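You operate a simulated robot arm through the tools that you are given. There is no shell and no other tool. Be economical: measure what you need, move in short steps, check, and stop when the job is done.

You run a simulated robot arm. Do the job below in one go: nothing can be reset, and whatever is moved stays where it is left.

TASK
Tip Lot 279 into the top sieve, lid and clamp the stack, and run one cycle on fast.
Fine: put the tin back; after the cycle switch off and close the flap. Set down upright: what you pick out.

The check looks at the end state, three seconds after you hand in, the way a careful person would. Anything else that was tipped, shoved, dropped, spilled or broken makes it a failure. A push-on lid holds only when it is set on centred and level and pressed home; a screw cap is set on level and turned clockwise until tight.

THE ROBOT
A 6-joint arm with a two-finger parallel gripper on a trunk, on a base that drives. Base frame: it is fixed to the floor where the robot stands at the start and does not move with it; the origin is under the middle of the robot, x ahead of it, y to its left, z up; the surface under the hand at the start is at about z = 86. Readings come in cm, rad, newtons and seconds.
With the tool pointing down near the work surface it reaches from about 36 to 82 cm from the robot's upright axis, wherever it stands. Its first joint turns from -2.897 to 2.897 rad. Places, roughly: blue knob [70, -90, 100]; blue sieve [75, -125, 75]; clamp bar [70, -100, 110]; red latch [70, -130, 90]; shaker switch [50, -100, 60]; sieve shaker [60, -110, 50]; speed dial [50, -130, 60]; steel lid (19x19x5 cm) [80, -160, 80]; switch flap [50, -100, 60]. Payload 3.91 kg.
The TCP is the grasp point between the finger pads, 3 cm short of the fingertips. In the tool frame z runs along the fingers and y along their closing line. Largest opening 11 cm; finger width 2, thickness 1; the body of the gripper, 4.8 by 11.2 cm, starts 5.5 cm behind the TCP.
Orientation is that of the tool frame in the base frame, as [roll, pitch, yaw] about the fixed x, y, z axes, in that order (R = Rz(yaw) Ry(pitch) Rx(roll)). With the fingers straight down and closing along the base's y, the tool's x points along the base's -x, its y along +y and its z along -z.

THE INTERFACE
- The arm moves only by the tool move_arm. Its argument "plan" is a list of rows, each a list of 3 entries, a list of its own where there are three numbers: the finger opening in mm, from 0 to 110, then the shift along the base's x, y, z in units of 50 mm (1.0 is 50 mm), then the turn, a rotation vector about the base's x, y, z in units of 8 degrees (1.0 is 8 degrees). In form: [[hand, [dx, dy, dz], [wx, wy, wz]], ...]. A call has 1 to 8 rows; each row shifts and turns the commanded pose from where the row before left it. A call with a number of a shift or a turn outside -1 to 1 is refused whole. Rows are played at 5 a second. More than 5 cm and 0.15 rad between two rows, or a gripper value outside its range, and nothing of the call is played. A pose out of reach is approached as far as the arm can. The call stops where the force on the tool passes 60 N (or 10 N more than at its start, if that is more) or the arm is blocked; 0.2 s more then pass. The fingers move at their own pace (about 4.5 cm/s each) and stop on an object; they squeeze with about 39 N. The grip force told is the motor's: it shows also when the fingers shut on nothing. Time passes only in rows, and 0.2 s behind the last, so rows that do not move let the fingers close. It gives the time, the measured TCP pose, the force on the tool (base axes), the opening and the grip force at its end, in the units of the frame above (readings bear some noise), with the torque about the TCP (base axes, N m) and any sound that the robot's microphone picked up.
- Cameras (640 x 400 px; columns grow to the right, rows downward): "scene" is now at [-0.62, 7.28, 156.95]; the picture's right is [-0.65, -0.76, 0.00], its down [-0.33, 0.28, -0.90] and it looks along [0.69, -0.58, -0.43] (base axes); focal length 272 px, centre (320, 200). "wrist" rides on the gripper at [7.7, 0.7, -11.5] in the tool frame; the picture's right is [-0.09, 1.00, 0.00], its down [-0.80, -0.07, -0.59] and it looks along [-0.59, -0.05, 0.80] (tool axes); focal length 270 px, centre (320, 200). There is no depth. A picture from a camera that has moved, and an enlarged one, comes with that camera's place and axes in the base frame and with its lens.
- grab_frame(camera): a new picture of that camera. The clock stands still meanwhile.
- move_column(by): slides the trunk up (or, below 0, down) by that many cm; the arm and the scene camera ride with it, the base frame stays. It gives what a move gives, with no picture.
- drive_base(legs): drives the robot by 1 to 6 legs, each [ahead, turn to the left] in cm and rad, along the robot's own axes; the way and the turn of a leg run together, so that a leg with both is an arc; at most 150 cm and 3.142 rad a leg. The arm and the cameras ride along, it lands a little off, and it stops where it bumps. It gives what a move gives.
- turn_head(pan, tilt): turns the head with the scene camera to pan (to the left, within 2.705 rad either way) and tilt (down, from -0.506 to 1.204), counted from straight ahead of the robot. It gives what a move gives.
- inspect(camera, box): a new picture of the part [left, top, right, bottom] of that camera's present view, enlarged. The clock stands still meanwhile.
- job_done(): hands the job in; it is judged then, once.

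Work in short steps. Places have to be worked out from the pictures, the camera data and where the tool is seen: move nearer, look again, correct. Check each grasp and each placing, and mend what went wrong. You have 120 turns and 78 pictures in all, those below and enlarged ones among them. Open the gripper and draw the arm clear of the work before you hand the job in, unless the task says otherwise; then end with one line.

The tools are called after "Request:" as name(argument=value, ...) on one line, values as JSON. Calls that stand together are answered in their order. move_arm: Moves the arm, as the interface text tells. Its arguments: {"type":"object","properties":{"plan":{"type":"array","items":{"type":"array"}}},"required":["plan"]} The other tools are called the same way: move_column (by) slides the trunk up or down; drive_base (legs) drives the base; turn_head (pan, tilt) turns the head that bears the scene camera; grab_frame (camera) takes a picture; inspect (camera, box) takes an enlarged picture of a part of a camera's view; job_done () hands the job in.

At the start:

```text
time_s: 0.0
tcp_pos: [40.24, -17.12, 145.94]
tcp_rot: [-3.14, 0.002, -3.124]
contact_force: [0.2, -0.6, 0.3]
torque: [-0.02, -0.03, 0.0]
finger_gap: 10.99
gripper_force: 0.0
trunk travel left (down, up): [-50.0, 11.0]
robot x, y, heading: [0.05, -1.84, -0.004]
head pan, tilt: [-0.703, 0.442]
```

scene: 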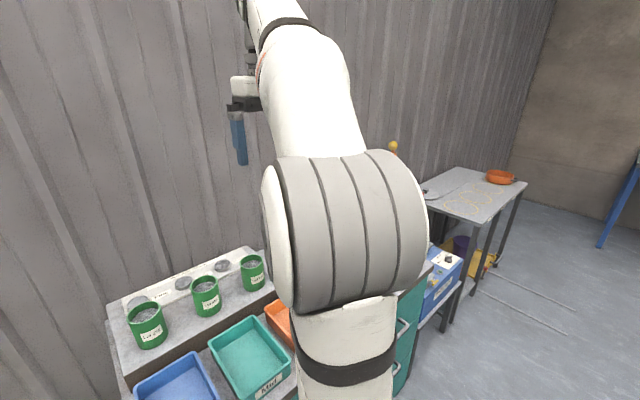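
wrist: 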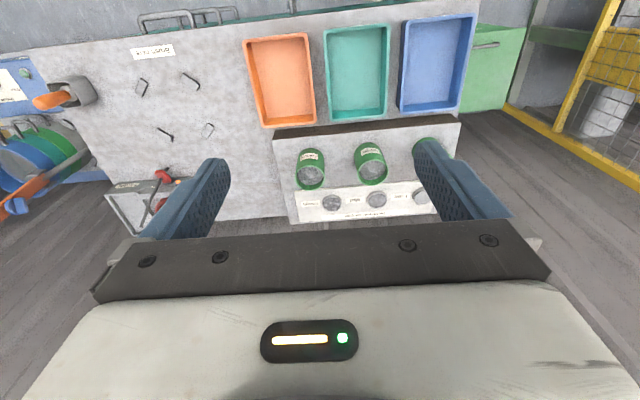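

The first pictures show three green tins on a riser and trays on the bench; I'll look at the labels and then to the right for the shaker.

Request:
inspect(camera="scene", box=[100, 230, 300, 400])

Request:
turn_head(pan=-1.2, tilt=0.6)

Request:
grab_frame(camera="scene")

```text
2.35 times, centred on (200, 315) of scene
camera zoom: at [-0.62, 7.28, 156.95], right [-0.65, -0.76, 0.0], down [-0.33, 0.28, -0.9], along [0.69, -0.58, -0.43], focal length 641 px, centre (602, -71)
```

zoom: 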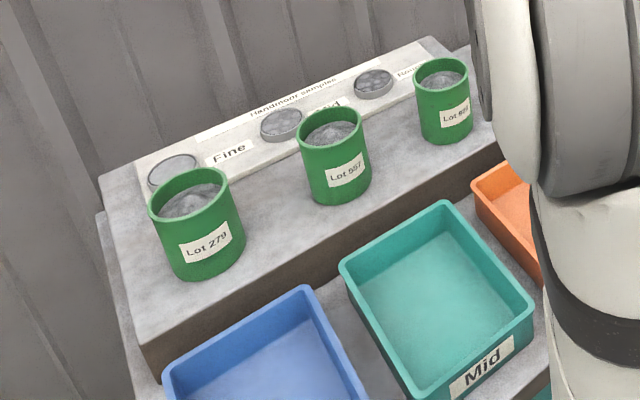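

```text
time_s: 0.9
tcp_pos: [40.26, -17.12, 145.92]
tcp_rot: [-3.141, 0.002, -3.126]
contact_force: [0.7, -0.5, 0.1]
torque: [-0.02, -0.02, -0.02]
finger_gap: 11.0
gripper_force: 0.0
trunk travel left (down, up): [-50.0, 11.0]
robot x, y, heading: [0.06, -1.87, 0.001]
head pan, tilt: [-1.201, 0.6]
```

```text
74 pictures are left
camera scene: at [-4.46, 5.02, 155.52], right [-0.93, -0.36, 0.0], down [-0.2, 0.53, -0.83], along [0.3, -0.77, -0.56], focal length 272 px, centre (320, 200)
```

scene: 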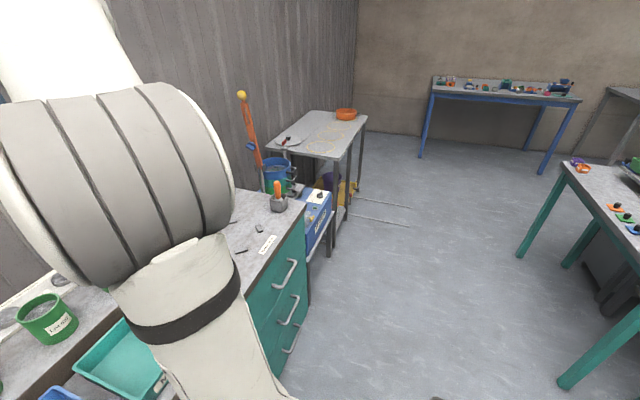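

The shaker stands past the teal bench. I'll enlarge it.

Request:
inspect(camera="scene", box=[220, 80, 380, 260])

```text
2.22 times, centred on (300, 170) of scene
camera zoom: at [-4.46, 5.02, 155.52], right [-0.93, -0.36, 0.0], down [-0.2, 0.53, -0.83], along [0.3, -0.77, -0.56], focal length 606 px, centre (364, 267)
```

zoom: 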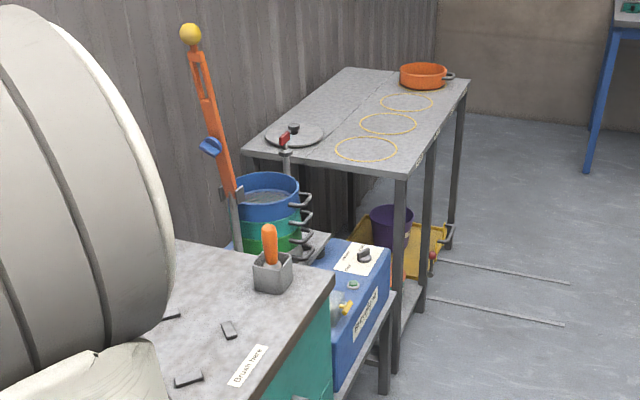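

Next I drive along the bench to face the shaker, arm high, for a closer look.

Request:
drive_base(legs=[[0, -1.571], [100, 0]])

Request:
turn_head(pan=1.2, tilt=0.75)

Request:
grab_frame(camera="scene")

```text
time_s: 10.0
tcp_pos: [-13.67, -143.39, 145.95]
tcp_rot: [-3.141, 0.002, 1.6]
contact_force: [-0.3, -0.3, -0.3]
torque: [-0.01, 0.04, 0.02]
finger_gap: 11.03
gripper_force: 0.1
trunk travel left (down, up): [-50.0, 11.0]
robot x, y, heading: [1.15, -103.25, -1.556]
head pan, tilt: [-1.201, 0.6]
```

```text
time_s: 12.2
tcp_pos: [-13.75, -143.38, 145.92]
tcp_rot: [-3.14, 0.002, 1.599]
contact_force: [-0.1, 0.6, 0.3]
torque: [-0.02, -0.03, -0.01]
finger_gap: 11.0
gripper_force: 0.0
trunk travel left (down, up): [-50.0, 11.0]
robot x, y, heading: [0.88, -103.03, -1.557]
head pan, tilt: [1.201, 0.75]
```

```text
72 pictures are left
camera scene: at [23.62, -97.73, 154.24], right [-0.35, -0.94, 0.0], down [-0.64, 0.24, -0.73], along [0.69, -0.25, -0.68], focal length 272 px, centre (320, 200)
```

scene: 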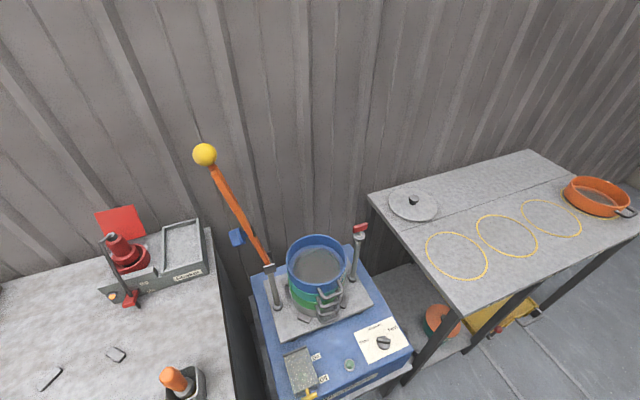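

Good view. I'll enlarge the stack, the panel and the table.

Request:
inspect(camera="scene", box=[240, 210, 420, 400])

Request:
inspect(camera="scene", box=[360, 150, 640, 350])

```text
2.11 times, centred on (330, 305) of scene
camera zoom: at [23.62, -97.73, 154.24], right [-0.35, -0.94, 0.0], down [-0.64, 0.24, -0.73], along [0.69, -0.25, -0.68], focal length 574 px, centre (299, -21)
```

zoom: 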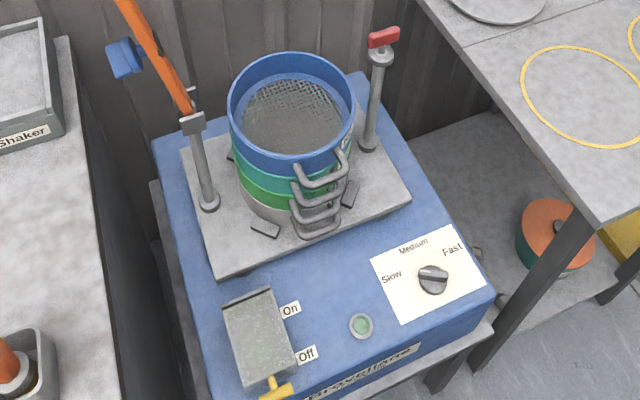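

```text
2.00 times, centred on (500, 250) of scene
camera zoom: at [23.62, -97.73, 154.24], right [-0.35, -0.94, 0.0], down [-0.64, 0.24, -0.73], along [0.69, -0.25, -0.68], focal length 545 px, centre (-40, 100)
```

zoom: 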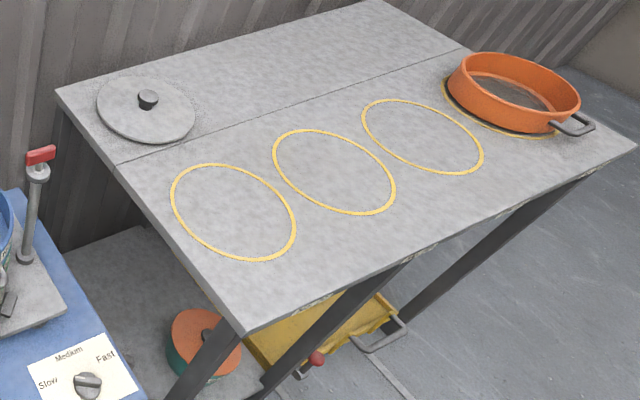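

Nothing foreign shows in the blue sieve; the lid lies on the far table, the bar is up, and the dial, flap and light are in view. Lot 279 is at about (64, 9), rim z≈104, so I drive back to fetch it.

Request:
drive_base(legs=[[-108, 0], [0, 1.557]])

Request:
move_column(by=-25)

Request:
turn_head(pan=0.0, tilt=0.7)

Request:
grab_frame(camera="scene")

Request:
grab_frame(camera="wrist")

```text
time_s: 21.6
tcp_pos: [38.82, -8.08, 145.91]
tcp_rot: [-3.141, 0.002, -3.122]
contact_force: [-0.5, 0.1, 1.3]
torque: [-0.01, -0.01, 0.04]
finger_gap: 10.99
gripper_force: 0.0
trunk travel left (down, up): [-50.0, 11.0]
robot x, y, heading: [-1.35, 5.67, 0.0]
head pan, tilt: [1.201, 0.75]
```

```text
time_s: 24.1
tcp_pos: [38.81, -8.1, 120.78]
tcp_rot: [-3.139, 0.002, -3.123]
contact_force: [-0.3, 0.4, 0.3]
torque: [0.04, 0.0, 0.01]
finger_gap: 11.02
gripper_force: 0.2
trunk travel left (down, up): [-25.0, 36.0]
robot x, y, heading: [-1.06, 5.67, 0.002]
head pan, tilt: [1.201, 0.75]
```

```text
time_s: 25.6
tcp_pos: [38.95, -8.09, 120.79]
tcp_rot: [-3.141, 0.002, -3.123]
contact_force: [0.9, -0.2, 0.0]
torque: [0.02, 0.0, -0.02]
finger_gap: 11.01
gripper_force: 0.1
trunk travel left (down, up): [-25.0, 36.0]
robot x, y, heading: [-1.22, 5.46, 0.001]
head pan, tilt: [0.0, 0.7]
```

```text
69 pictures are left
camera scene: at [-0.51, 20.64, 129.66], right [0.0, -1.0, 0.0], down [-0.64, 0.0, -0.76], along [0.76, 0.0, -0.64], focal length 272 px, centre (320, 200)
```

scene: 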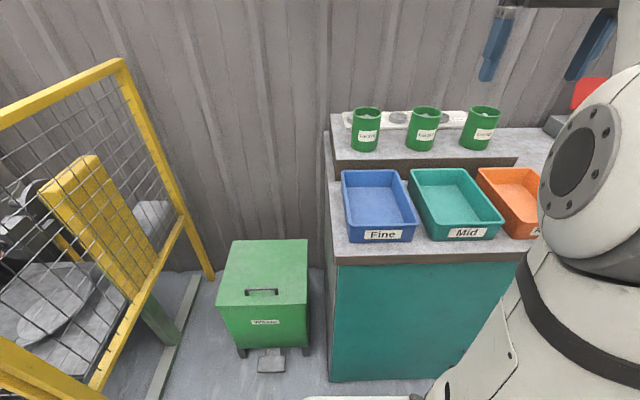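

```text
68 pictures are left
camera wrist: at [31.13, -7.65, 132.22], right [0.07, 1.0, 0.0], down [0.8, -0.05, 0.6], along [0.59, -0.04, -0.8], focal length 270 px, centre (320, 200)
```

wrist: 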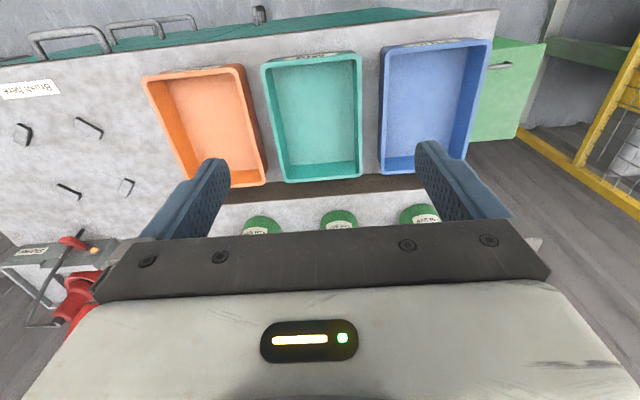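

Trays and shelf strip are labelled Fine/Mid/Reserve; I enlarge the tins and discs to see where the tin belongs.

Request:
inspect(camera="scene", box=[325, 90, 525, 215])

```text
3.20 times, centred on (425, 152) of scene
camera zoom: at [-0.51, 20.64, 129.66], right [0.0, -1.0, 0.0], down [-0.64, 0.0, -0.76], along [0.76, 0.0, -0.64], focal length 872 px, centre (-16, 352)
```

zoom: 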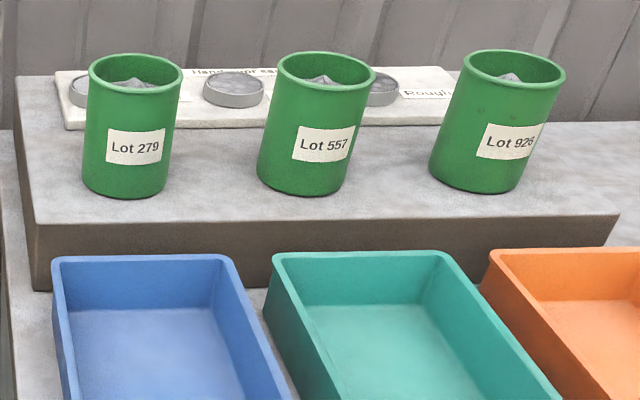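

Lot 279 is at about (63.3, 9.2), 7 cm wide, standing on z≈95. I turn the tool towards horizontal while moving in front of the tin.

Request:
move_arm(plan=[[110, [0.175, 0.4325, -0.1], [0, -1, 0]], [110, [0.175, 0.4325, -0.1], [0, -1, 0]], [110, [0.175, 0.4325, -0.2], [0, -1, 0]], [110, [0.175, 0.4325, -0.3], [0, -1, 0]], [110, [0.175, 0.4325, -0.3], [0, -1, 0]], [110, [0.175, 0.4325, -0.3], [0, -1, 0]], [110, [0.175, 0.4325, -0.4], [0, -1, 0]], [110, [0.175, 0.4325, -0.4], [0, -1, 0]]])

Request:
grab_frame(camera="wrist")

```text
time_s: 27.4
tcp_pos: [46.7, 9.34, 109.39]
tcp_rot: [-3.092, 1.093, -3.093]
contact_force: [0.7, -0.7, -0.8]
torque: [0.02, -0.01, -0.03]
finger_gap: 10.99
gripper_force: 0.0
trunk travel left (down, up): [-25.0, 36.0]
robot x, y, heading: [-1.47, 5.19, -0.001]
head pan, tilt: [0.0, 0.7]
```

```text
66 pictures are left
camera wrist: at [32.89, 9.83, 107.62], right [0.03, 1.0, 0.06], down [-0.16, -0.05, 0.99], along [0.99, -0.04, 0.16], focal length 270 px, centre (320, 200)
```

wrist: 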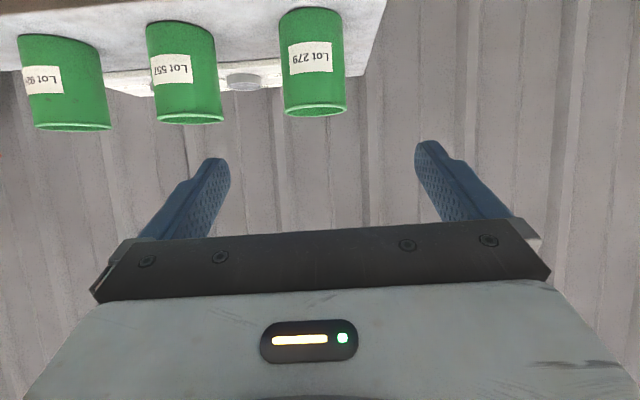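

The upside-down view confirms the tin at y≈8.8, rim ≈103. I lower to z 99.5, level the tool a little, and then go forward around it.

Request:
move_arm(plan=[[110, [0.2, -0.05, -0.7], [0, -1, 0]], [110, [0.2, -0.05, -0.7], [0, 0, 0]], [110, [0.3, 0, -0.58], [0, 0, 0]], [110, [0.7, 0, 0], [0, 0, 0]], [110, [0.7, 0, 0], [0, 0, 0]]])

Request:
grab_frame(camera="wrist")

Request:
grab_frame(camera="scene")

```text
time_s: 28.6
tcp_pos: [55.97, 8.66, 101.84]
tcp_rot: [-3.082, 1.257, -3.081]
contact_force: [0.7, 0.7, 0.0]
torque: [0.02, 0.01, -0.01]
finger_gap: 11.0
gripper_force: 0.0
out of reach, approached as far as the arm can: row 1, 2
trunk travel left (down, up): [-25.0, 36.0]
robot x, y, heading: [-1.48, 5.84, 0.002]
head pan, tilt: [0.0, 0.7]
```

```text
65 pictures are left
camera wrist: at [42.69, 9.16, 97.99], right [0.02, 1.0, 0.07], down [-0.32, -0.06, 0.95], along [0.95, -0.04, 0.32], focal length 270 px, centre (320, 200)
```

wrist: 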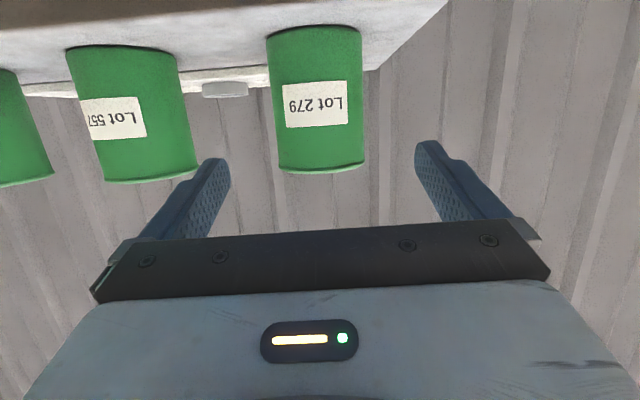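

```text
64 pictures are left
camera scene: at [-0.53, 20.64, 129.65], right [0.0, -1.0, 0.0], down [-0.64, 0.0, -0.77], along [0.77, 0.0, -0.64], focal length 272 px, centre (320, 200)
```

scene: 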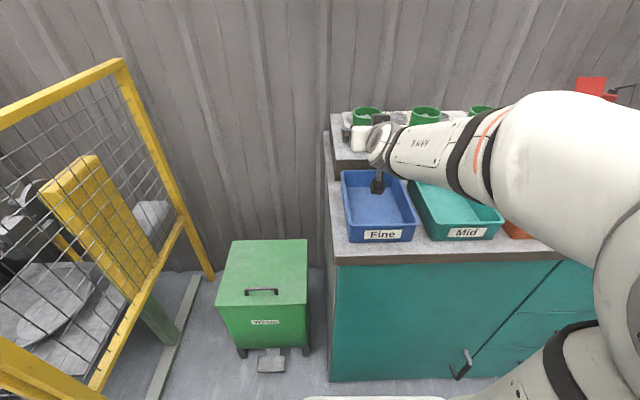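

Tin is centred between the fingers. Forward 7.3 cm, down 2 cm, then close.

Request:
move_arm(plan=[[110, [0.3, 0, -0.25], [0, 0, 0]], [110, [0.6, 0, -0.17], [0, 0, 0]], [110, [0.56, 0, 0], [0, 0, 0]], [110, [0, 0, 0], [0, 0, 0]], [50, [0, 0, 0], [0, 0, 0]], [50, [0, 0, 0], [0, 0, 0]], [50, [0, 0, 0], [0, 0, 0]], [50, [0, 0, 0], [0, 0, 0]]])

Request:
grab_frame(camera="wrist")

```text
time_s: 30.4
tcp_pos: [63.22, 8.51, 99.98]
tcp_rot: [-3.083, 1.257, -3.082]
contact_force: [1.3, -0.2, 0.8]
torque: [0.09, -0.11, -0.05]
finger_gap: 7.17
gripper_force: 38.8
trunk travel left (down, up): [-25.0, 36.0]
robot x, y, heading: [-0.96, 5.5, -0.003]
head pan, tilt: [0.0, 0.7]
```

```text
63 pictures are left
camera wrist: at [50.04, 9.06, 96.11], right [0.02, 1.0, 0.07], down [-0.32, -0.05, 0.95], along [0.95, -0.04, 0.32], focal length 270 px, centre (320, 200)
```

wrist: 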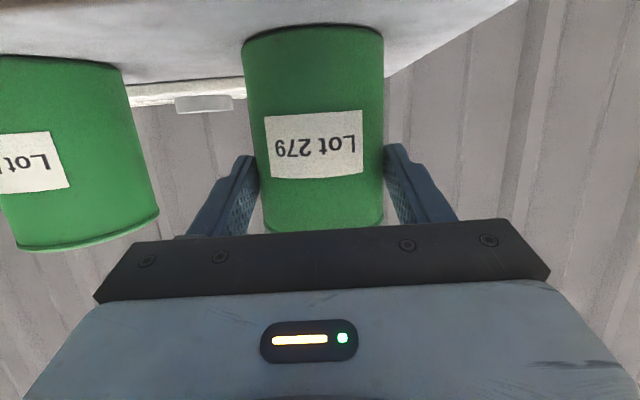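

The tin is held (gap 7.17). Lift it straight up, then draw it back.

Request:
move_arm(plan=[[50, [0, 0, 0.5], [0, 0, 0]], [50, [0, 0, 0.8], [0, 0, 0]], [50, [0, 0, 0.8], [0, 0, 0]], [50, [0, 0, 0.8], [0, 0, 0]], [50, [-0.6, 0, 0.5], [0, 0, 0]], [50, [-0.7, 0, 0], [0, 0, 0]], [50, [-0.7, 0, 0], [0, 0, 0]], [50, [-0.4, 0, 0], [0, 0, 0]]])

Request:
move_column(by=6)

Request:
drive_base(legs=[[0, -1.571], [117, 0], [0, 1.571]])

Request:
turn_head(pan=-0.1, tilt=0.7)

Request:
grab_frame(camera="scene")

```text
time_s: 32.1
tcp_pos: [51.28, 8.29, 117.01]
tcp_rot: [-3.08, 1.259, -3.081]
contact_force: [0.3, 0.4, -2.6]
torque: [0.0, 0.07, 0.0]
finger_gap: 7.15
gripper_force: 38.8
trunk travel left (down, up): [-25.0, 36.0]
robot x, y, heading: [-1.21, 5.51, -0.003]
head pan, tilt: [0.0, 0.7]
```

```text
time_s: 33.1
tcp_pos: [51.41, 8.27, 122.82]
tcp_rot: [-3.079, 1.258, -3.079]
contact_force: [-1.2, -0.3, -3.7]
torque: [-0.01, 0.06, -0.01]
finger_gap: 7.13
gripper_force: 39.2
trunk travel left (down, up): [-31.0, 30.0]
robot x, y, heading: [-1.66, 5.71, -0.004]
head pan, tilt: [0.0, 0.7]
```

```text
time_s: 46.7
tcp_pos: [53.79, -102.62, 122.97]
tcp_rot: [-3.081, 1.259, -3.013]
contact_force: [-0.4, 0.3, -3.1]
torque: [-0.02, 0.06, 0.0]
finger_gap: 7.15
gripper_force: 39.0
trunk travel left (down, up): [-31.0, 30.0]
robot x, y, heading: [1.31, -108.45, 0.055]
head pan, tilt: [0.0, 0.7]
```

```text
time_s: 47.3
tcp_pos: [53.73, -102.61, 123.07]
tcp_rot: [-3.081, 1.256, -3.01]
contact_force: [0.4, 0.7, -3.2]
torque: [0.01, 0.09, 0.02]
finger_gap: 7.13
gripper_force: 39.1
trunk travel left (down, up): [-31.0, 30.0]
robot x, y, heading: [1.43, -108.67, 0.062]
head pan, tilt: [-0.099, 0.7]
```

```text
62 pictures are left
camera scene: at [1.37, -94.35, 135.66], right [-0.04, -1.0, 0.0], down [-0.64, 0.03, -0.76], along [0.76, -0.03, -0.64], focal length 272 px, centre (320, 200)
```

scene: 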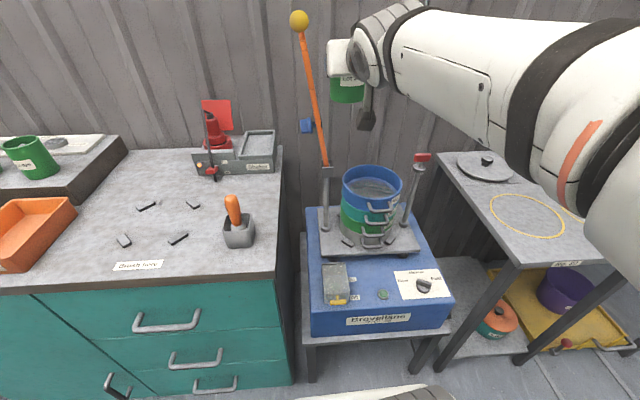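

Triangulating both views gives the sieve rim centre at (69, -113, 84.6), the bar pivot at (71, -99, 90) and its ball at (71.5, -92.5, 127). I lower the trunk and bring the tin over the sieve.

Request:
move_column(by=-10)

Request:
move_arm(plan=[[50, [0.4, -0.3, 0], [0, 0, 0]], [50, [0.55, -0.3, -0.2], [0, 0, 0]], [50, [0.55, -0.3, -0.5], [0, 0, 0]], [50, [0.55, -0.3, -0.7], [0, 0, 0]], [50, [0.55, -0.3, -0.7], [0, 0, 0]], [50, [0.5, -0.06, -0.7], [0, 0, 0]], [50, [0, 0, -0.6], [0, 0, 0]], [50, [0, 0, 0], [0, 0, 0]]])

Request:
grab_frame(camera="scene")

Request:
grab_frame(camera="wrist")

```text
time_s: 48.7
tcp_pos: [53.83, -102.54, 112.91]
tcp_rot: [-3.08, 1.258, -3.012]
contact_force: [0.5, -0.2, -2.9]
torque: [-0.01, 0.07, 0.02]
finger_gap: 7.11
gripper_force: 38.9
trunk travel left (down, up): [-21.0, 40.0]
robot x, y, heading: [1.21, -109.12, 0.057]
head pan, tilt: [-0.099, 0.7]
```

```text
time_s: 50.5
tcp_pos: [69.34, -110.07, 95.72]
tcp_rot: [-3.081, 1.257, -3.013]
contact_force: [0.2, 0.1, -3.1]
torque: [-0.01, 0.06, -0.01]
finger_gap: 7.13
gripper_force: 38.4
trunk travel left (down, up): [-21.0, 40.0]
robot x, y, heading: [1.35, -108.83, 0.058]
head pan, tilt: [-0.099, 0.7]
```

```text
61 pictures are left
camera scene: at [1.4, -94.35, 125.66], right [-0.04, -1.0, 0.0], down [-0.64, 0.03, -0.76], along [0.76, -0.03, -0.64], focal length 272 px, centre (320, 200)
```

scene: 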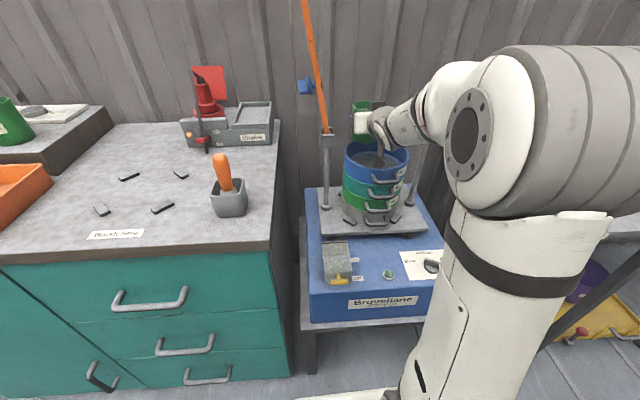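

```text
60 pictures are left
camera wrist: at [56.14, -110.49, 91.93], right [-0.04, 1.0, 0.06], down [-0.31, -0.08, 0.95], along [0.95, 0.02, 0.32], focal length 270 px, centre (320, 200)
```

wrist: 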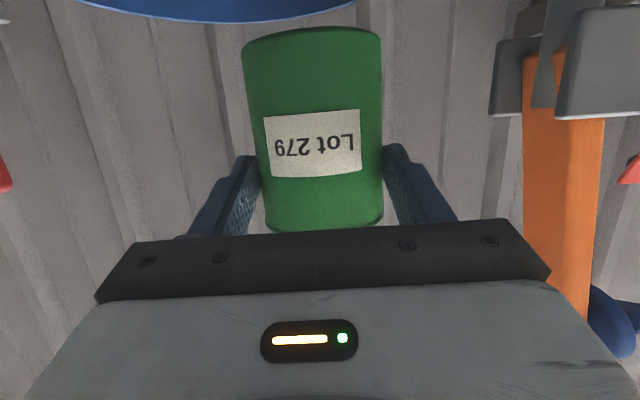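

Tin is over the sieve with clearance to the post. I start rolling it toward -y.

Request:
move_arm(plan=[[50, [0, 0, 0], [0.97, 0.06, -0.16]], [50, [0, 0, 0], [0.97, 0.06, -0.16]], [50, [0, 0, 0], [0.97, 0.06, -0.16]], [50, [0, 0, 0], [0.97, 0.06, -0.16]], [50, [0, 0, 0], [0.97, 0.06, -0.16]], [50, [0, 0, 0], [0.97, 0.06, -0.16]], [50, [0, 0, 0], [0.97, 0.06, -0.16]], [50, [0, 0, 0], [0, 0, 0]]])

Request:
grab_frame(camera="scene")

```text
time_s: 52.3
tcp_pos: [69.35, -110.31, 96.03]
tcp_rot: [1.865, 0.582, 1.925]
contact_force: [0.6, -0.3, -2.7]
torque: [-0.05, 0.1, 0.0]
finger_gap: 7.13
gripper_force: 38.7
trunk travel left (down, up): [-21.0, 40.0]
robot x, y, heading: [1.5, -108.75, 0.059]
head pan, tilt: [-0.099, 0.7]
```

```text
59 pictures are left
camera scene: at [1.39, -94.35, 125.66], right [-0.04, -1.0, 0.0], down [-0.64, 0.03, -0.76], along [0.76, -0.03, -0.64], focal length 272 px, centre (320, 200)
```

scene: 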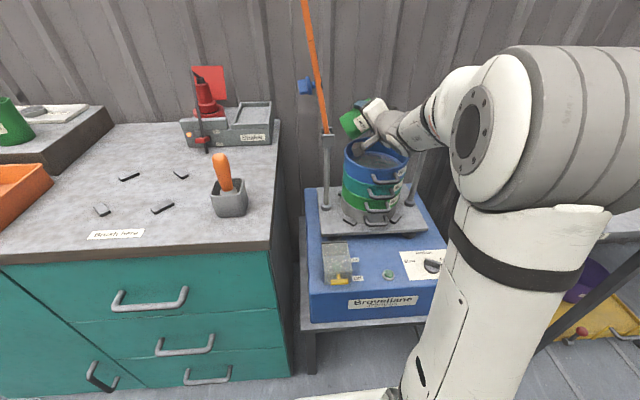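

Tilting well, nothing lost yet. Continue the roll.

Request:
move_arm(plan=[[50, [0, 0, 0], [0.97, 0.06, -0.16]], [50, [0, 0, 0], [0.97, 0.06, -0.16]], [50, [0, 0, 0], [0, 0, 0]], [50, [0, 0, 0], [0.97, 0.06, -0.16]], [50, [0, 0, 0], [0, 0, 0]], [50, [0, 0, 0], [0.97, 0.06, -0.16]], [50, [0, 0, 0], [0.97, 0.06, -0.16]], [50, [0, 0, 0], [0.97, 0.06, -0.16]]])

Request:
move_arm(plan=[[50, [0, 0, 0], [0.97, 0.06, -0.16]], [50, [0, 0, 0], [0.97, 0.06, -0.16]], [50, [0, 0, 0], [0.97, 0.06, -0.16]], [50, [0, 0, 0], [0, 0, 0]]])

Request:
inspect(camera="scene", box=[290, 70, 450, 230])

```text
time_s: 54.1
tcp_pos: [69.36, -110.16, 96.09]
tcp_rot: [1.701, -0.218, 1.75]
contact_force: [0.1, 1.2, -2.3]
torque: [-0.07, 0.03, 0.06]
finger_gap: 7.12
gripper_force: 38.4
trunk travel left (down, up): [-21.0, 40.0]
robot x, y, heading: [1.45, -109.04, 0.058]
head pan, tilt: [-0.099, 0.7]
```

```text
time_s: 55.1
tcp_pos: [69.3, -110.23, 96.05]
tcp_rot: [1.659, -0.624, 1.699]
contact_force: [-0.8, 0.3, -0.9]
torque: [-0.02, 0.04, 0.0]
finger_gap: 7.1
gripper_force: 39.4
trunk travel left (down, up): [-21.0, 40.0]
robot x, y, heading: [1.47, -108.75, 0.06]
head pan, tilt: [-0.099, 0.7]
```

```text
2.50 times, centred on (370, 150) of scene
camera zoom: at [1.37, -94.35, 125.66], right [-0.04, -1.0, 0.0], down [-0.64, 0.03, -0.76], along [0.76, -0.03, -0.64], focal length 681 px, centre (195, 325)
```

zoom: 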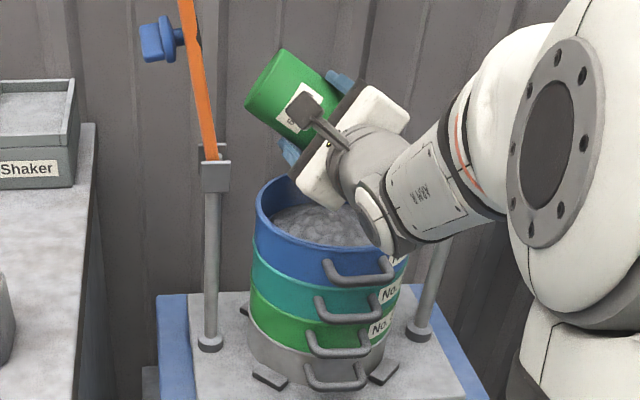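

Material is falling into the sieve (weight dropped from 3 to about 1 N). I roll further and dwell to empty it.

Request:
move_arm(plan=[[50, [0, 0, 0], [0.97, 0.06, -0.16]], [50, [0, 0, 0], [0.97, 0.06, -0.16]], [50, [0, 0, 0], [0.97, 0.06, -0.16]], [50, [0, 0, 0], [0.97, 0.06, -0.16]], [50, [0, 0, 0], [0, 0, 0]], [50, [0, 0, 0], [0, 0, 0]], [50, [0, 0, 0], [0, 0, 0]]])

Request:
inspect(camera="scene", box=[290, 70, 450, 230])

Request:
grab_frame(camera="wrist")

```text
time_s: 56.7
tcp_pos: [69.35, -110.32, 96.08]
tcp_rot: [1.631, -1.164, 1.631]
contact_force: [-0.4, 0.6, -1.8]
torque: [-0.02, 0.02, -0.02]
finger_gap: 7.09
gripper_force: 38.6
trunk travel left (down, up): [-21.0, 40.0]
robot x, y, heading: [1.81, -109.02, 0.061]
head pan, tilt: [-0.099, 0.7]
```

```text
2.50 times, centred on (370, 150) of scene
camera zoom: at [1.37, -94.35, 125.66], right [-0.04, -1.0, 0.0], down [-0.64, 0.03, -0.76], along [0.76, -0.03, -0.64], focal length 681 px, centre (195, 325)
```

zoom: 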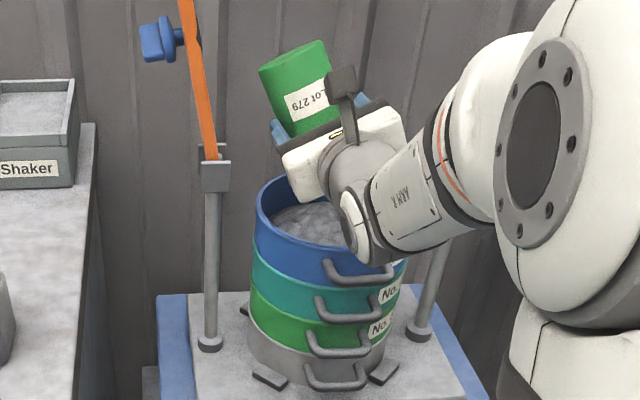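

```text
56 pictures are left
camera wrist: at [57.81, -109.21, 103.55], right [0.12, -0.94, 0.31], down [-0.58, -0.32, -0.75], along [0.81, -0.09, -0.58], focal length 270 px, centre (320, 200)
```

wrist: 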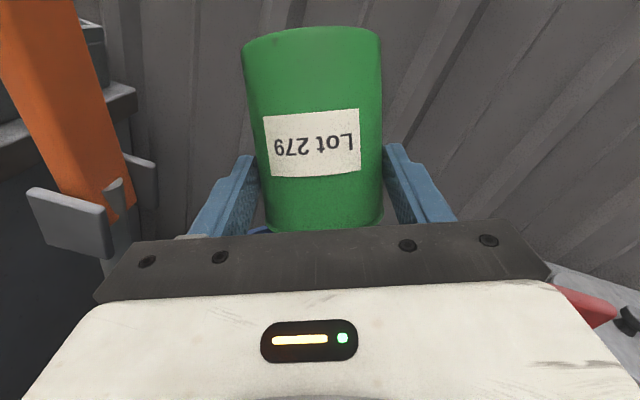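

The tin is nearly inverted and emptied. I rise a little and roll it back upright (20 rows), looking into it afterward.

Request:
move_arm(plan=[[50, [0, 0, 0], [-0.97, -0.06, 0.16]], [50, [0, 0, 0], [-0.97, -0.06, 0.16]], [50, [0, 0, 0], [-0.97, -0.06, 0.16]], [50, [0, 0, 0], [-0.97, -0.06, 0.16]], [50, [0, 0, 0], [-0.97, -0.06, 0.16]], [50, [0, 0, 0], [-0.97, -0.06, 0.16]], [50, [0, 0, 0], [-0.97, -0.06, 0.16]], [50, [0, 0, 0], [-0.97, -0.06, 0.16]]])

Request:
move_arm(plan=[[50, [0, 0, 0], [-0.97, -0.06, 0.16]], [50, [0, 0, 0], [-0.97, -0.06, 0.16]], [50, [0, 0, 0], [-0.97, -0.06, 0.16]], [50, [0, 0, 0], [-0.97, -0.06, 0.16]], [50, [0, 0, 0], [-0.97, -0.06, 0.16]], [50, [0, 0, 0], [-0.97, -0.06, 0.16]], [50, [0, 0, 0], [-0.97, -0.06, 0.16]], [50, [0, 0, 0], [-0.97, -0.06, 0.16]]])

Request:
move_arm(plan=[[50, [0, 0, 0], [-0.97, -0.06, 0.16]], [50, [0, 0, 0], [-0.97, -0.06, 0.16]], [50, [0, 0, 0.2], [-0.97, -0.06, 0.16]], [50, [0, 0, 0.3], [-0.97, -0.06, 0.16]], [50, [0, 0, 0.6], [0, 0, 0]], [50, [0, 0, 0.6], [0, 0, 0]], [50, [0, 0, 0.6], [0, 0, 0]], [50, [-0.4, 0.2, 0.6], [0, 0, 0]]])

Request:
move_arm(plan=[[50, [-0.6, 0.2, 0], [0, 0, 0]], [50, [-0.6, 0.2, 0], [0, 0, 0]], [50, [-0.6, 0.2, 0], [0, 0, 0]], [50, [-0.6, 0, 0], [0, 0, 0]]])

Request:
move_column(by=14)

Request:
grab_frame(camera="scene")

```text
time_s: 58.5
tcp_pos: [69.26, -110.4, 96.03]
tcp_rot: [1.718, -0.079, 1.771]
contact_force: [0.3, 0.2, -0.6]
torque: [-0.02, 0.04, 0.02]
finger_gap: 7.09
gripper_force: 38.6
trunk travel left (down, up): [-21.0, 40.0]
robot x, y, heading: [1.72, -108.85, 0.057]
head pan, tilt: [-0.099, 0.7]
```

```text
time_s: 60.3
tcp_pos: [69.37, -110.32, 95.95]
tcp_rot: [2.092, 0.962, 2.154]
contact_force: [0.1, -0.4, -0.8]
torque: [0.0, 0.02, 0.0]
finger_gap: 7.06
gripper_force: 39.2
trunk travel left (down, up): [-21.0, 40.0]
robot x, y, heading: [1.5, -108.4, 0.057]
head pan, tilt: [-0.099, 0.7]
```

```text
time_s: 62.1
tcp_pos: [67.36, -109.14, 110.56]
tcp_rot: [-3.082, 1.26, -3.016]
contact_force: [0.8, -0.3, -0.2]
torque: [-0.02, 0.02, 0.04]
finger_gap: 7.07
gripper_force: 38.7
trunk travel left (down, up): [-21.0, 40.0]
robot x, y, heading: [1.48, -108.45, 0.058]
head pan, tilt: [-0.099, 0.7]
```

```text
time_s: 63.1
tcp_pos: [55.44, -106.05, 110.72]
tcp_rot: [-3.083, 1.257, -3.013]
contact_force: [0.0, -0.8, -0.7]
torque: [0.01, 0.02, -0.01]
finger_gap: 7.09
gripper_force: 38.7
trunk travel left (down, up): [-21.0, 40.0]
robot x, y, heading: [1.54, -108.57, 0.056]
head pan, tilt: [-0.099, 0.7]
```

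```text
time_s: 64.7
tcp_pos: [55.22, -106.12, 124.69]
tcp_rot: [-3.079, 1.258, -3.013]
contact_force: [0.5, -0.4, -0.3]
torque: [-0.01, 0.0, 0.01]
finger_gap: 7.06
gripper_force: 38.9
trunk travel left (down, up): [-35.0, 26.0]
robot x, y, heading: [1.48, -109.11, 0.058]
head pan, tilt: [-0.099, 0.7]
```

```text
55 pictures are left
camera scene: at [1.36, -94.35, 139.66], right [-0.04, -1.0, 0.0], down [-0.64, 0.03, -0.76], along [0.76, -0.03, -0.64], focal length 272 px, centre (320, 200)
```

scene: 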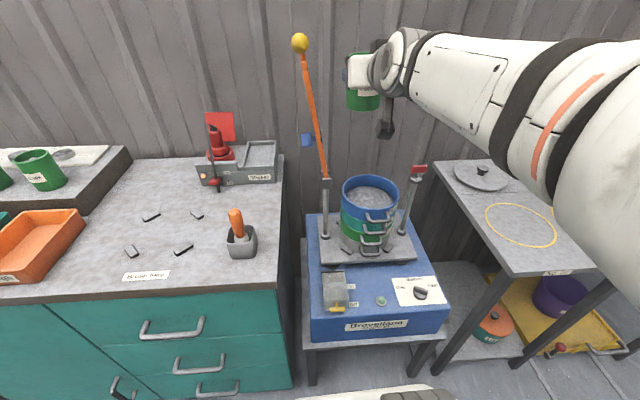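

Sieve filled, tin empty and upright. I drive back to put the tin where it stood.

Request:
drive_base(legs=[[0, -1.629], [-116, 0], [0, 1.571]])

Request:
turn_head(pan=0.0, tilt=0.7)

Request:
grab_frame(camera="scene")

```text
time_s: 76.5
tcp_pos: [33.44, -39.09, 124.66]
tcp_rot: [-3.089, 1.259, 2.213]
contact_force: [-0.5, -0.4, -0.3]
torque: [0.04, -0.06, 0.02]
finger_gap: 6.98
gripper_force: 38.6
trunk travel left (down, up): [-35.0, 26.0]
robot x, y, heading: [3.51, 5.93, -1.119]
head pan, tilt: [-0.099, 0.7]
stopped in leg 3: the robot was blocked; the commanded pose is now the measured one
```

```text
time_s: 77.2
tcp_pos: [33.5, -39.07, 124.64]
tcp_rot: [-3.089, 1.259, 2.214]
contact_force: [-0.1, -0.3, -1.2]
torque: [0.03, 0.02, -0.02]
finger_gap: 7.0
gripper_force: 38.7
trunk travel left (down, up): [-35.0, 26.0]
robot x, y, heading: [3.57, 5.89, -1.119]
head pan, tilt: [0.0, 0.7]
```

```text
54 pictures are left
camera scene: at [17.39, 12.08, 139.66], right [-0.9, -0.44, 0.0], down [-0.28, 0.58, -0.76], along [0.34, -0.69, -0.64], focal length 272 px, centre (320, 200)
```

scene: 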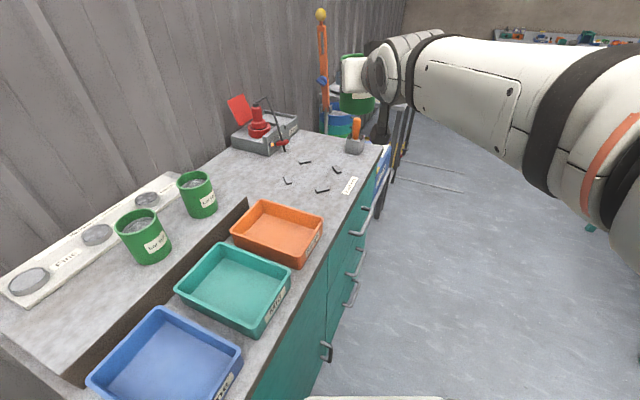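

The turn was blocked – the base is too near the bench (x=3.5). I back away along the present heading, then finish the turn.

Request:
drive_base(legs=[[-9, 0], [0, 1.119]])

Request:
grab_frame(camera="scene")

```text
time_s: 81.1
tcp_pos: [53.1, 21.66, 124.65]
tcp_rot: [-3.085, 1.258, -2.943]
contact_force: [0.2, -0.2, -1.6]
torque: [0.0, 0.03, -0.01]
finger_gap: 6.95
gripper_force: 39.0
trunk travel left (down, up): [-35.0, 26.0]
robot x, y, heading: [-0.41, 14.15, -0.003]
head pan, tilt: [0.0, 0.7]
```

```text
53 pictures are left
camera scene: at [0.47, 29.41, 139.65], right [0.0, -1.0, 0.0], down [-0.64, 0.0, -0.77], along [0.77, 0.0, -0.64], focal length 272 px, centre (320, 200)
```

scene: 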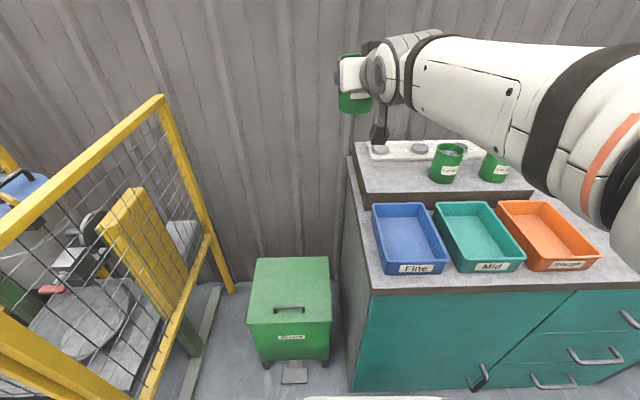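

Now at heading 0 and clear. I check the tin in the grip before placing it.

Request:
move_arm(plan=[[50, [0, -0.6, 0], [0, 0, -0.99]], [50, [0, -0.7, 0], [0, 0, 0]], [50, [0, -0.7, 0], [0, 0, 0]], [50, [0, -0.6, -0.5], [0, 0, 0]], [50, [0.2, 0, -0.8], [0, 0, 0]], [50, [0, 0, 0], [0, 0, 0]]])

Request:
grab_frame(camera="wrist")

```text
time_s: 82.5
tcp_pos: [54.32, 8.59, 118.3]
tcp_rot: [-3.087, 1.259, -3.083]
contact_force: [-0.1, 0.4, -1.5]
torque: [0.02, 0.02, -0.04]
finger_gap: 6.95
gripper_force: 38.8
trunk travel left (down, up): [-35.0, 26.0]
robot x, y, heading: [-0.29, 13.93, 0.001]
head pan, tilt: [0.0, 0.7]
```

```text
52 pictures are left
camera wrist: at [40.96, 9.1, 114.36], right [0.02, 1.0, 0.07], down [-0.32, -0.06, 0.95], along [0.95, -0.04, 0.32], focal length 270 px, centre (320, 200)
```

wrist: 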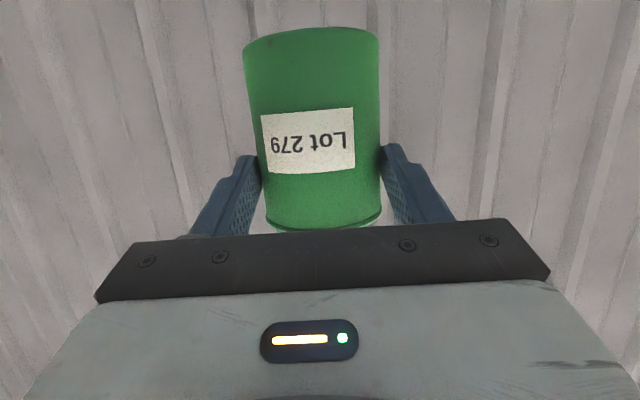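

The tin sits nearly as before, with only a small slip. I lower the trunk to the fetch height and place the tin at the original pose.

Request:
move_column(by=-8)

Request:
move_arm(plan=[[50, [0.6, 0, 0], [0, 0, 0]], [50, [0.6, 0, 0], [0, 0, 0]], [50, [0.52, -0.02, -0.4], [0, 0, 0]], [50, [0, 0, -0.6], [0, 0, 0]], [50, [0, 0, -0.5], [0, 0, 0]], [50, [0, 0, 0], [0, 0, 0]]])

Request:
grab_frame(camera="wrist")

```text
time_s: 83.7
tcp_pos: [54.25, 8.51, 110.3]
tcp_rot: [-3.087, 1.259, -3.082]
contact_force: [-0.3, -0.3, -1.4]
torque: [0.04, 0.04, 0.02]
finger_gap: 6.95
gripper_force: 38.9
trunk travel left (down, up): [-27.0, 34.0]
robot x, y, heading: [-0.52, 14.31, 0.003]
head pan, tilt: [0.0, 0.7]
```

```text
time_s: 85.1
tcp_pos: [62.93, 8.4, 102.61]
tcp_rot: [-3.086, 1.258, -3.083]
contact_force: [-0.8, -0.4, -0.4]
torque: [0.0, 0.03, -0.02]
finger_gap: 6.94
gripper_force: 39.3
trunk travel left (down, up): [-27.0, 34.0]
robot x, y, heading: [-0.24, 14.39, 0.002]
head pan, tilt: [0.0, 0.7]
```

```text
51 pictures are left
camera wrist: at [49.64, 8.97, 98.75], right [0.02, 1.0, 0.07], down [-0.32, -0.06, 0.95], along [0.95, -0.04, 0.32], focal length 270 px, centre (320, 200)
```

wrist: 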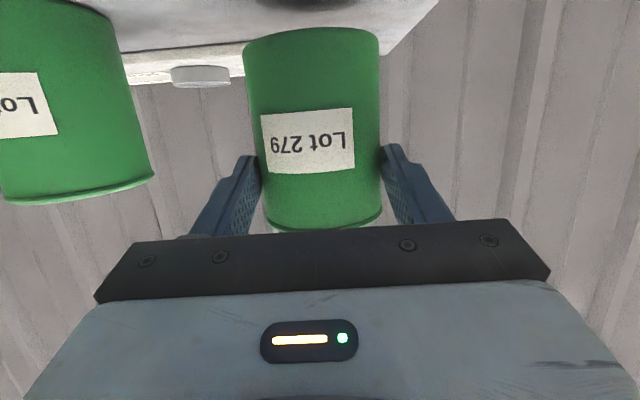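

Now I go down in small steps to touch the shelf.

Request:
move_arm(plan=[[50, [0, 0, -0.2], [0, 0, 0]], [50, [0, 0, -0.2], [0, 0, 0]], [50, [0, 0, -0.08], [0, 0, 0]], [50, [0, 0, 0], [0, 0, 0]]])

```text
time_s: 86.1
tcp_pos: [62.9, 8.5, 100.33]
tcp_rot: [-3.085, 1.259, -3.082]
contact_force: [0.4, 0.0, -0.4]
torque: [0.0, 0.0, 0.0]
finger_gap: 6.93
gripper_force: 38.8
trunk travel left (down, up): [-27.0, 34.0]
robot x, y, heading: [-0.31, 14.07, -0.002]
head pan, tilt: [0.0, 0.7]
```

Request:
move_arm(plan=[[50, [0, 0, -0.06], [0, 0, 0]], [50, [0, 0, -0.05], [0, 0, 0]], [50, [0, 0, 0], [0, 0, 0]]])

Request:
grab_frame(camera="wrist")

```text
time_s: 86.9
tcp_pos: [62.83, 8.56, 100.12]
tcp_rot: [-3.088, 1.266, -3.083]
contact_force: [6.2, 0.1, 18.2]
torque: [0.6, -0.74, -0.14]
finger_gap: 6.92
gripper_force: 39.4
trunk travel left (down, up): [-27.0, 34.0]
robot x, y, heading: [-0.47, 14.41, -0.004]
head pan, tilt: [0.0, 0.7]
```

```text
50 pictures are left
camera wrist: at [49.57, 8.98, 96.13], right [0.02, 1.0, 0.07], down [-0.33, -0.06, 0.94], along [0.95, -0.04, 0.32], focal length 270 px, centre (320, 200)
```

wrist: 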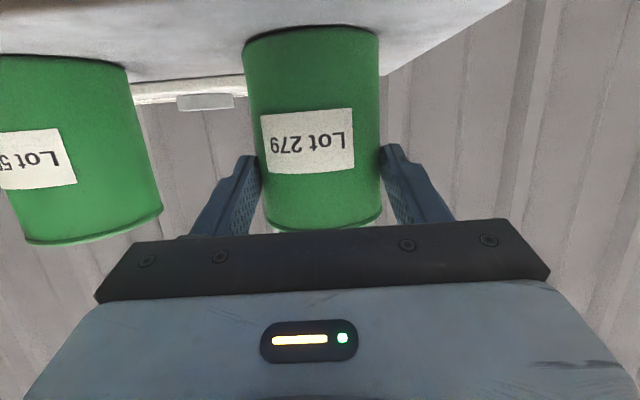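

Contact at the original height. I ease off a hair, open and back out.

Request:
move_arm(plan=[[50, [0, 0, 0.03], [0, 0, 0]], [72, [0, 0, 0], [0, 0, 0]], [80, [0, 0, 0], [0, 0, 0]], [110, [0, 0, 0], [0, 0, 0]], [110, [0, 0, 0], [0, 0, 0]], [110, [0, 0, 0], [0, 0, 0]], [110, [-0.3, 0, 0], [0, 0, 0]], [110, [-0.7, 0, 0], [0, 0, 0]]])

Request:
move_arm(plan=[[110, [-0.7, 0, 0], [0, 0, 0]], [110, [-0.4, 0, 0.5], [0, 0, 0]], [110, [0, 0, 0.8], [0, 0, 0]], [110, [0, 0, 0.8], [0, 0, 0]]])

Request:
inspect(camera="scene", box=[325, 80, 525, 205])

```text
time_s: 88.7
tcp_pos: [57.71, 8.5, 100.01]
tcp_rot: [-3.087, 1.259, -3.083]
contact_force: [1.3, 1.3, -0.9]
torque: [0.0, 0.0, -0.05]
finger_gap: 11.0
gripper_force: 0.1
trunk travel left (down, up): [-27.0, 34.0]
robot x, y, heading: [-0.09, 14.24, 0.002]
head pan, tilt: [0.0, 0.7]
```

```text
time_s: 89.7
tcp_pos: [52.25, 8.26, 110.65]
tcp_rot: [-3.083, 1.258, -3.08]
contact_force: [0.2, -0.7, -0.3]
torque: [0.01, 0.0, 0.01]
finger_gap: 10.97
gripper_force: 0.1
trunk travel left (down, up): [-27.0, 34.0]
robot x, y, heading: [-0.41, 13.9, -0.007]
head pan, tilt: [0.0, 0.7]
```

```text
3.20 times, centred on (425, 142) of scene
camera zoom: at [0.51, 29.35, 131.66], right [0.0, -1.0, 0.0], down [-0.64, 0.0, -0.76], along [0.76, 0.0, -0.64], focal length 872 px, centre (-16, 384)
```

zoom: 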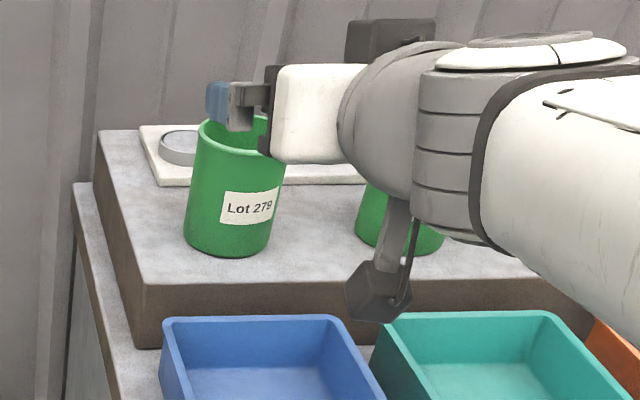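

Tin stands upright where it was. I raise the trunk, turn the tool down again, and drive to a spot between the table and the shaker.

Request:
move_column(by=20)

Request:
move_arm(plan=[[110, [-0.2, -0.1, 0], [0, 1, 0]], [110, [-0.2, -0.1, 0], [0, 1, 0]], [110, [-0.2, -0.1, 0], [0, 1, 0]], [110, [-0.2, 0, 0], [0, 1, 0]], [110, [-0.2, 0, 0], [0, 1, 0]], [110, [-0.2, 0, 0], [0, 1, 0]], [110, [0, 0, 0], [0, 1, 0]], [110, [0, 0, 0], [0, 1, 0]]])

Request:
drive_base(legs=[[0, -1.565], [148, 0], [0, 1.571]])

Request:
turn_head(pan=0.0, tilt=0.75)

Request:
grab_frame(camera="scene")

```text
time_s: 91.9
tcp_pos: [52.35, 8.36, 130.54]
tcp_rot: [-3.087, 1.258, -3.083]
contact_force: [-1.1, 0.5, -0.1]
torque: [-0.01, 0.0, 0.03]
finger_gap: 10.97
gripper_force: 0.2
trunk travel left (down, up): [-47.0, 14.0]
robot x, y, heading: [-0.43, 14.27, -0.001]
head pan, tilt: [0.0, 0.7]
```

```text
time_s: 93.7
tcp_pos: [46.81, 7.34, 130.62]
tcp_rot: [3.129, 0.189, -3.124]
contact_force: [1.2, -0.7, 0.3]
torque: [-0.01, -0.01, 0.03]
finger_gap: 10.98
gripper_force: 0.2
out of reach, approached as far as the arm can: row 1
trunk travel left (down, up): [-47.0, 14.0]
robot x, y, heading: [-0.57, 14.36, -0.002]
head pan, tilt: [0.0, 0.7]
```

```text
time_s: 108.6
tcp_pos: [44.32, -141.01, 130.7]
tcp_rot: [3.13, 0.195, 3.138]
contact_force: [-0.2, 0.1, -0.1]
torque: [0.01, -0.01, 0.01]
finger_gap: 11.01
gripper_force: 0.0
trunk travel left (down, up): [-47.0, 14.0]
robot x, y, heading: [-2.49, -134.33, -0.04]
head pan, tilt: [0.0, 0.7]
```

```text
time_s: 109.3
tcp_pos: [44.34, -140.99, 130.74]
tcp_rot: [3.132, 0.19, 3.139]
contact_force: [-0.9, -0.1, -0.1]
torque: [-0.02, 0.0, 0.01]
finger_gap: 11.01
gripper_force: 0.1
trunk travel left (down, up): [-47.0, 14.0]
robot x, y, heading: [-2.17, -134.21, -0.03]
head pan, tilt: [0.0, 0.75]
```

```text
48 pictures are left
camera scene: at [-1.35, -119.08, 151.24], right [-0.03, -1.0, 0.0], down [-0.68, 0.02, -0.73], along [0.73, -0.02, -0.68], focal length 272 px, centre (320, 200)
```

scene: 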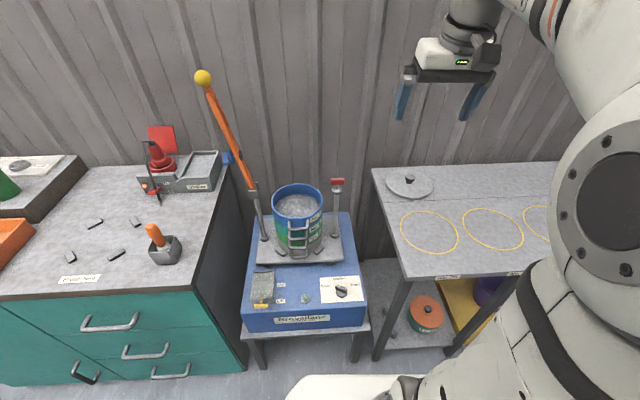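

I advance 4 cm, then look at the lid with the wrist camera once the hand is above it.

Request:
drive_base(legs=[[4, 0]])

Request:
move_column(by=-15)

Request:
move_arm(plan=[[110, [0.8, -0.4, 0], [0, 0.7, 0]], [110, [0.8, -0.4, 0], [0, 0.7, 0]], [110, [0.8, -0.4, 0], [0, 0, 0]], [110, [0.8, -0.4, 0], [0, 0, 0]], [110, [0, 0, 0], [0, 0, 0]]])

Request:
grab_frame(camera="wrist")

```text
time_s: 110.2
tcp_pos: [48.49, -141.1, 130.61]
tcp_rot: [3.129, 0.19, 3.14]
contact_force: [-0.5, 1.0, -1.4]
torque: [0.03, 0.02, -0.04]
finger_gap: 11.0
gripper_force: 0.1
trunk travel left (down, up): [-47.0, 14.0]
robot x, y, heading: [1.54, -134.42, -0.034]
head pan, tilt: [0.0, 0.75]
```

```text
time_s: 111.9
tcp_pos: [48.33, -141.1, 115.63]
tcp_rot: [3.129, 0.193, 3.14]
contact_force: [0.1, -0.2, -0.8]
torque: [0.02, 0.0, 0.04]
finger_gap: 11.01
gripper_force: 0.0
trunk travel left (down, up): [-32.0, 29.0]
robot x, y, heading: [1.58, -134.26, -0.029]
head pan, tilt: [0.0, 0.75]
```

```text
time_s: 113.1
tcp_pos: [64.56, -149.28, 115.59]
tcp_rot: [3.129, -0.005, 3.137]
contact_force: [0.1, 0.2, -0.9]
torque: [0.01, 0.02, -0.03]
finger_gap: 11.0
gripper_force: 0.0
trunk travel left (down, up): [-32.0, 29.0]
robot x, y, heading: [1.68, -134.28, -0.036]
head pan, tilt: [0.0, 0.75]
```

```text
47 pictures are left
camera wrist: at [56.9, -148.7, 126.88], right [0.09, 1.0, 0.01], down [0.8, -0.08, 0.59], along [0.59, -0.04, -0.81], focal length 270 px, centre (320, 200)
```

wrist: 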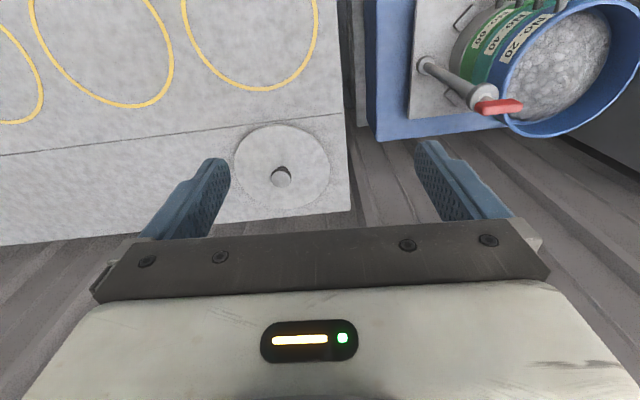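

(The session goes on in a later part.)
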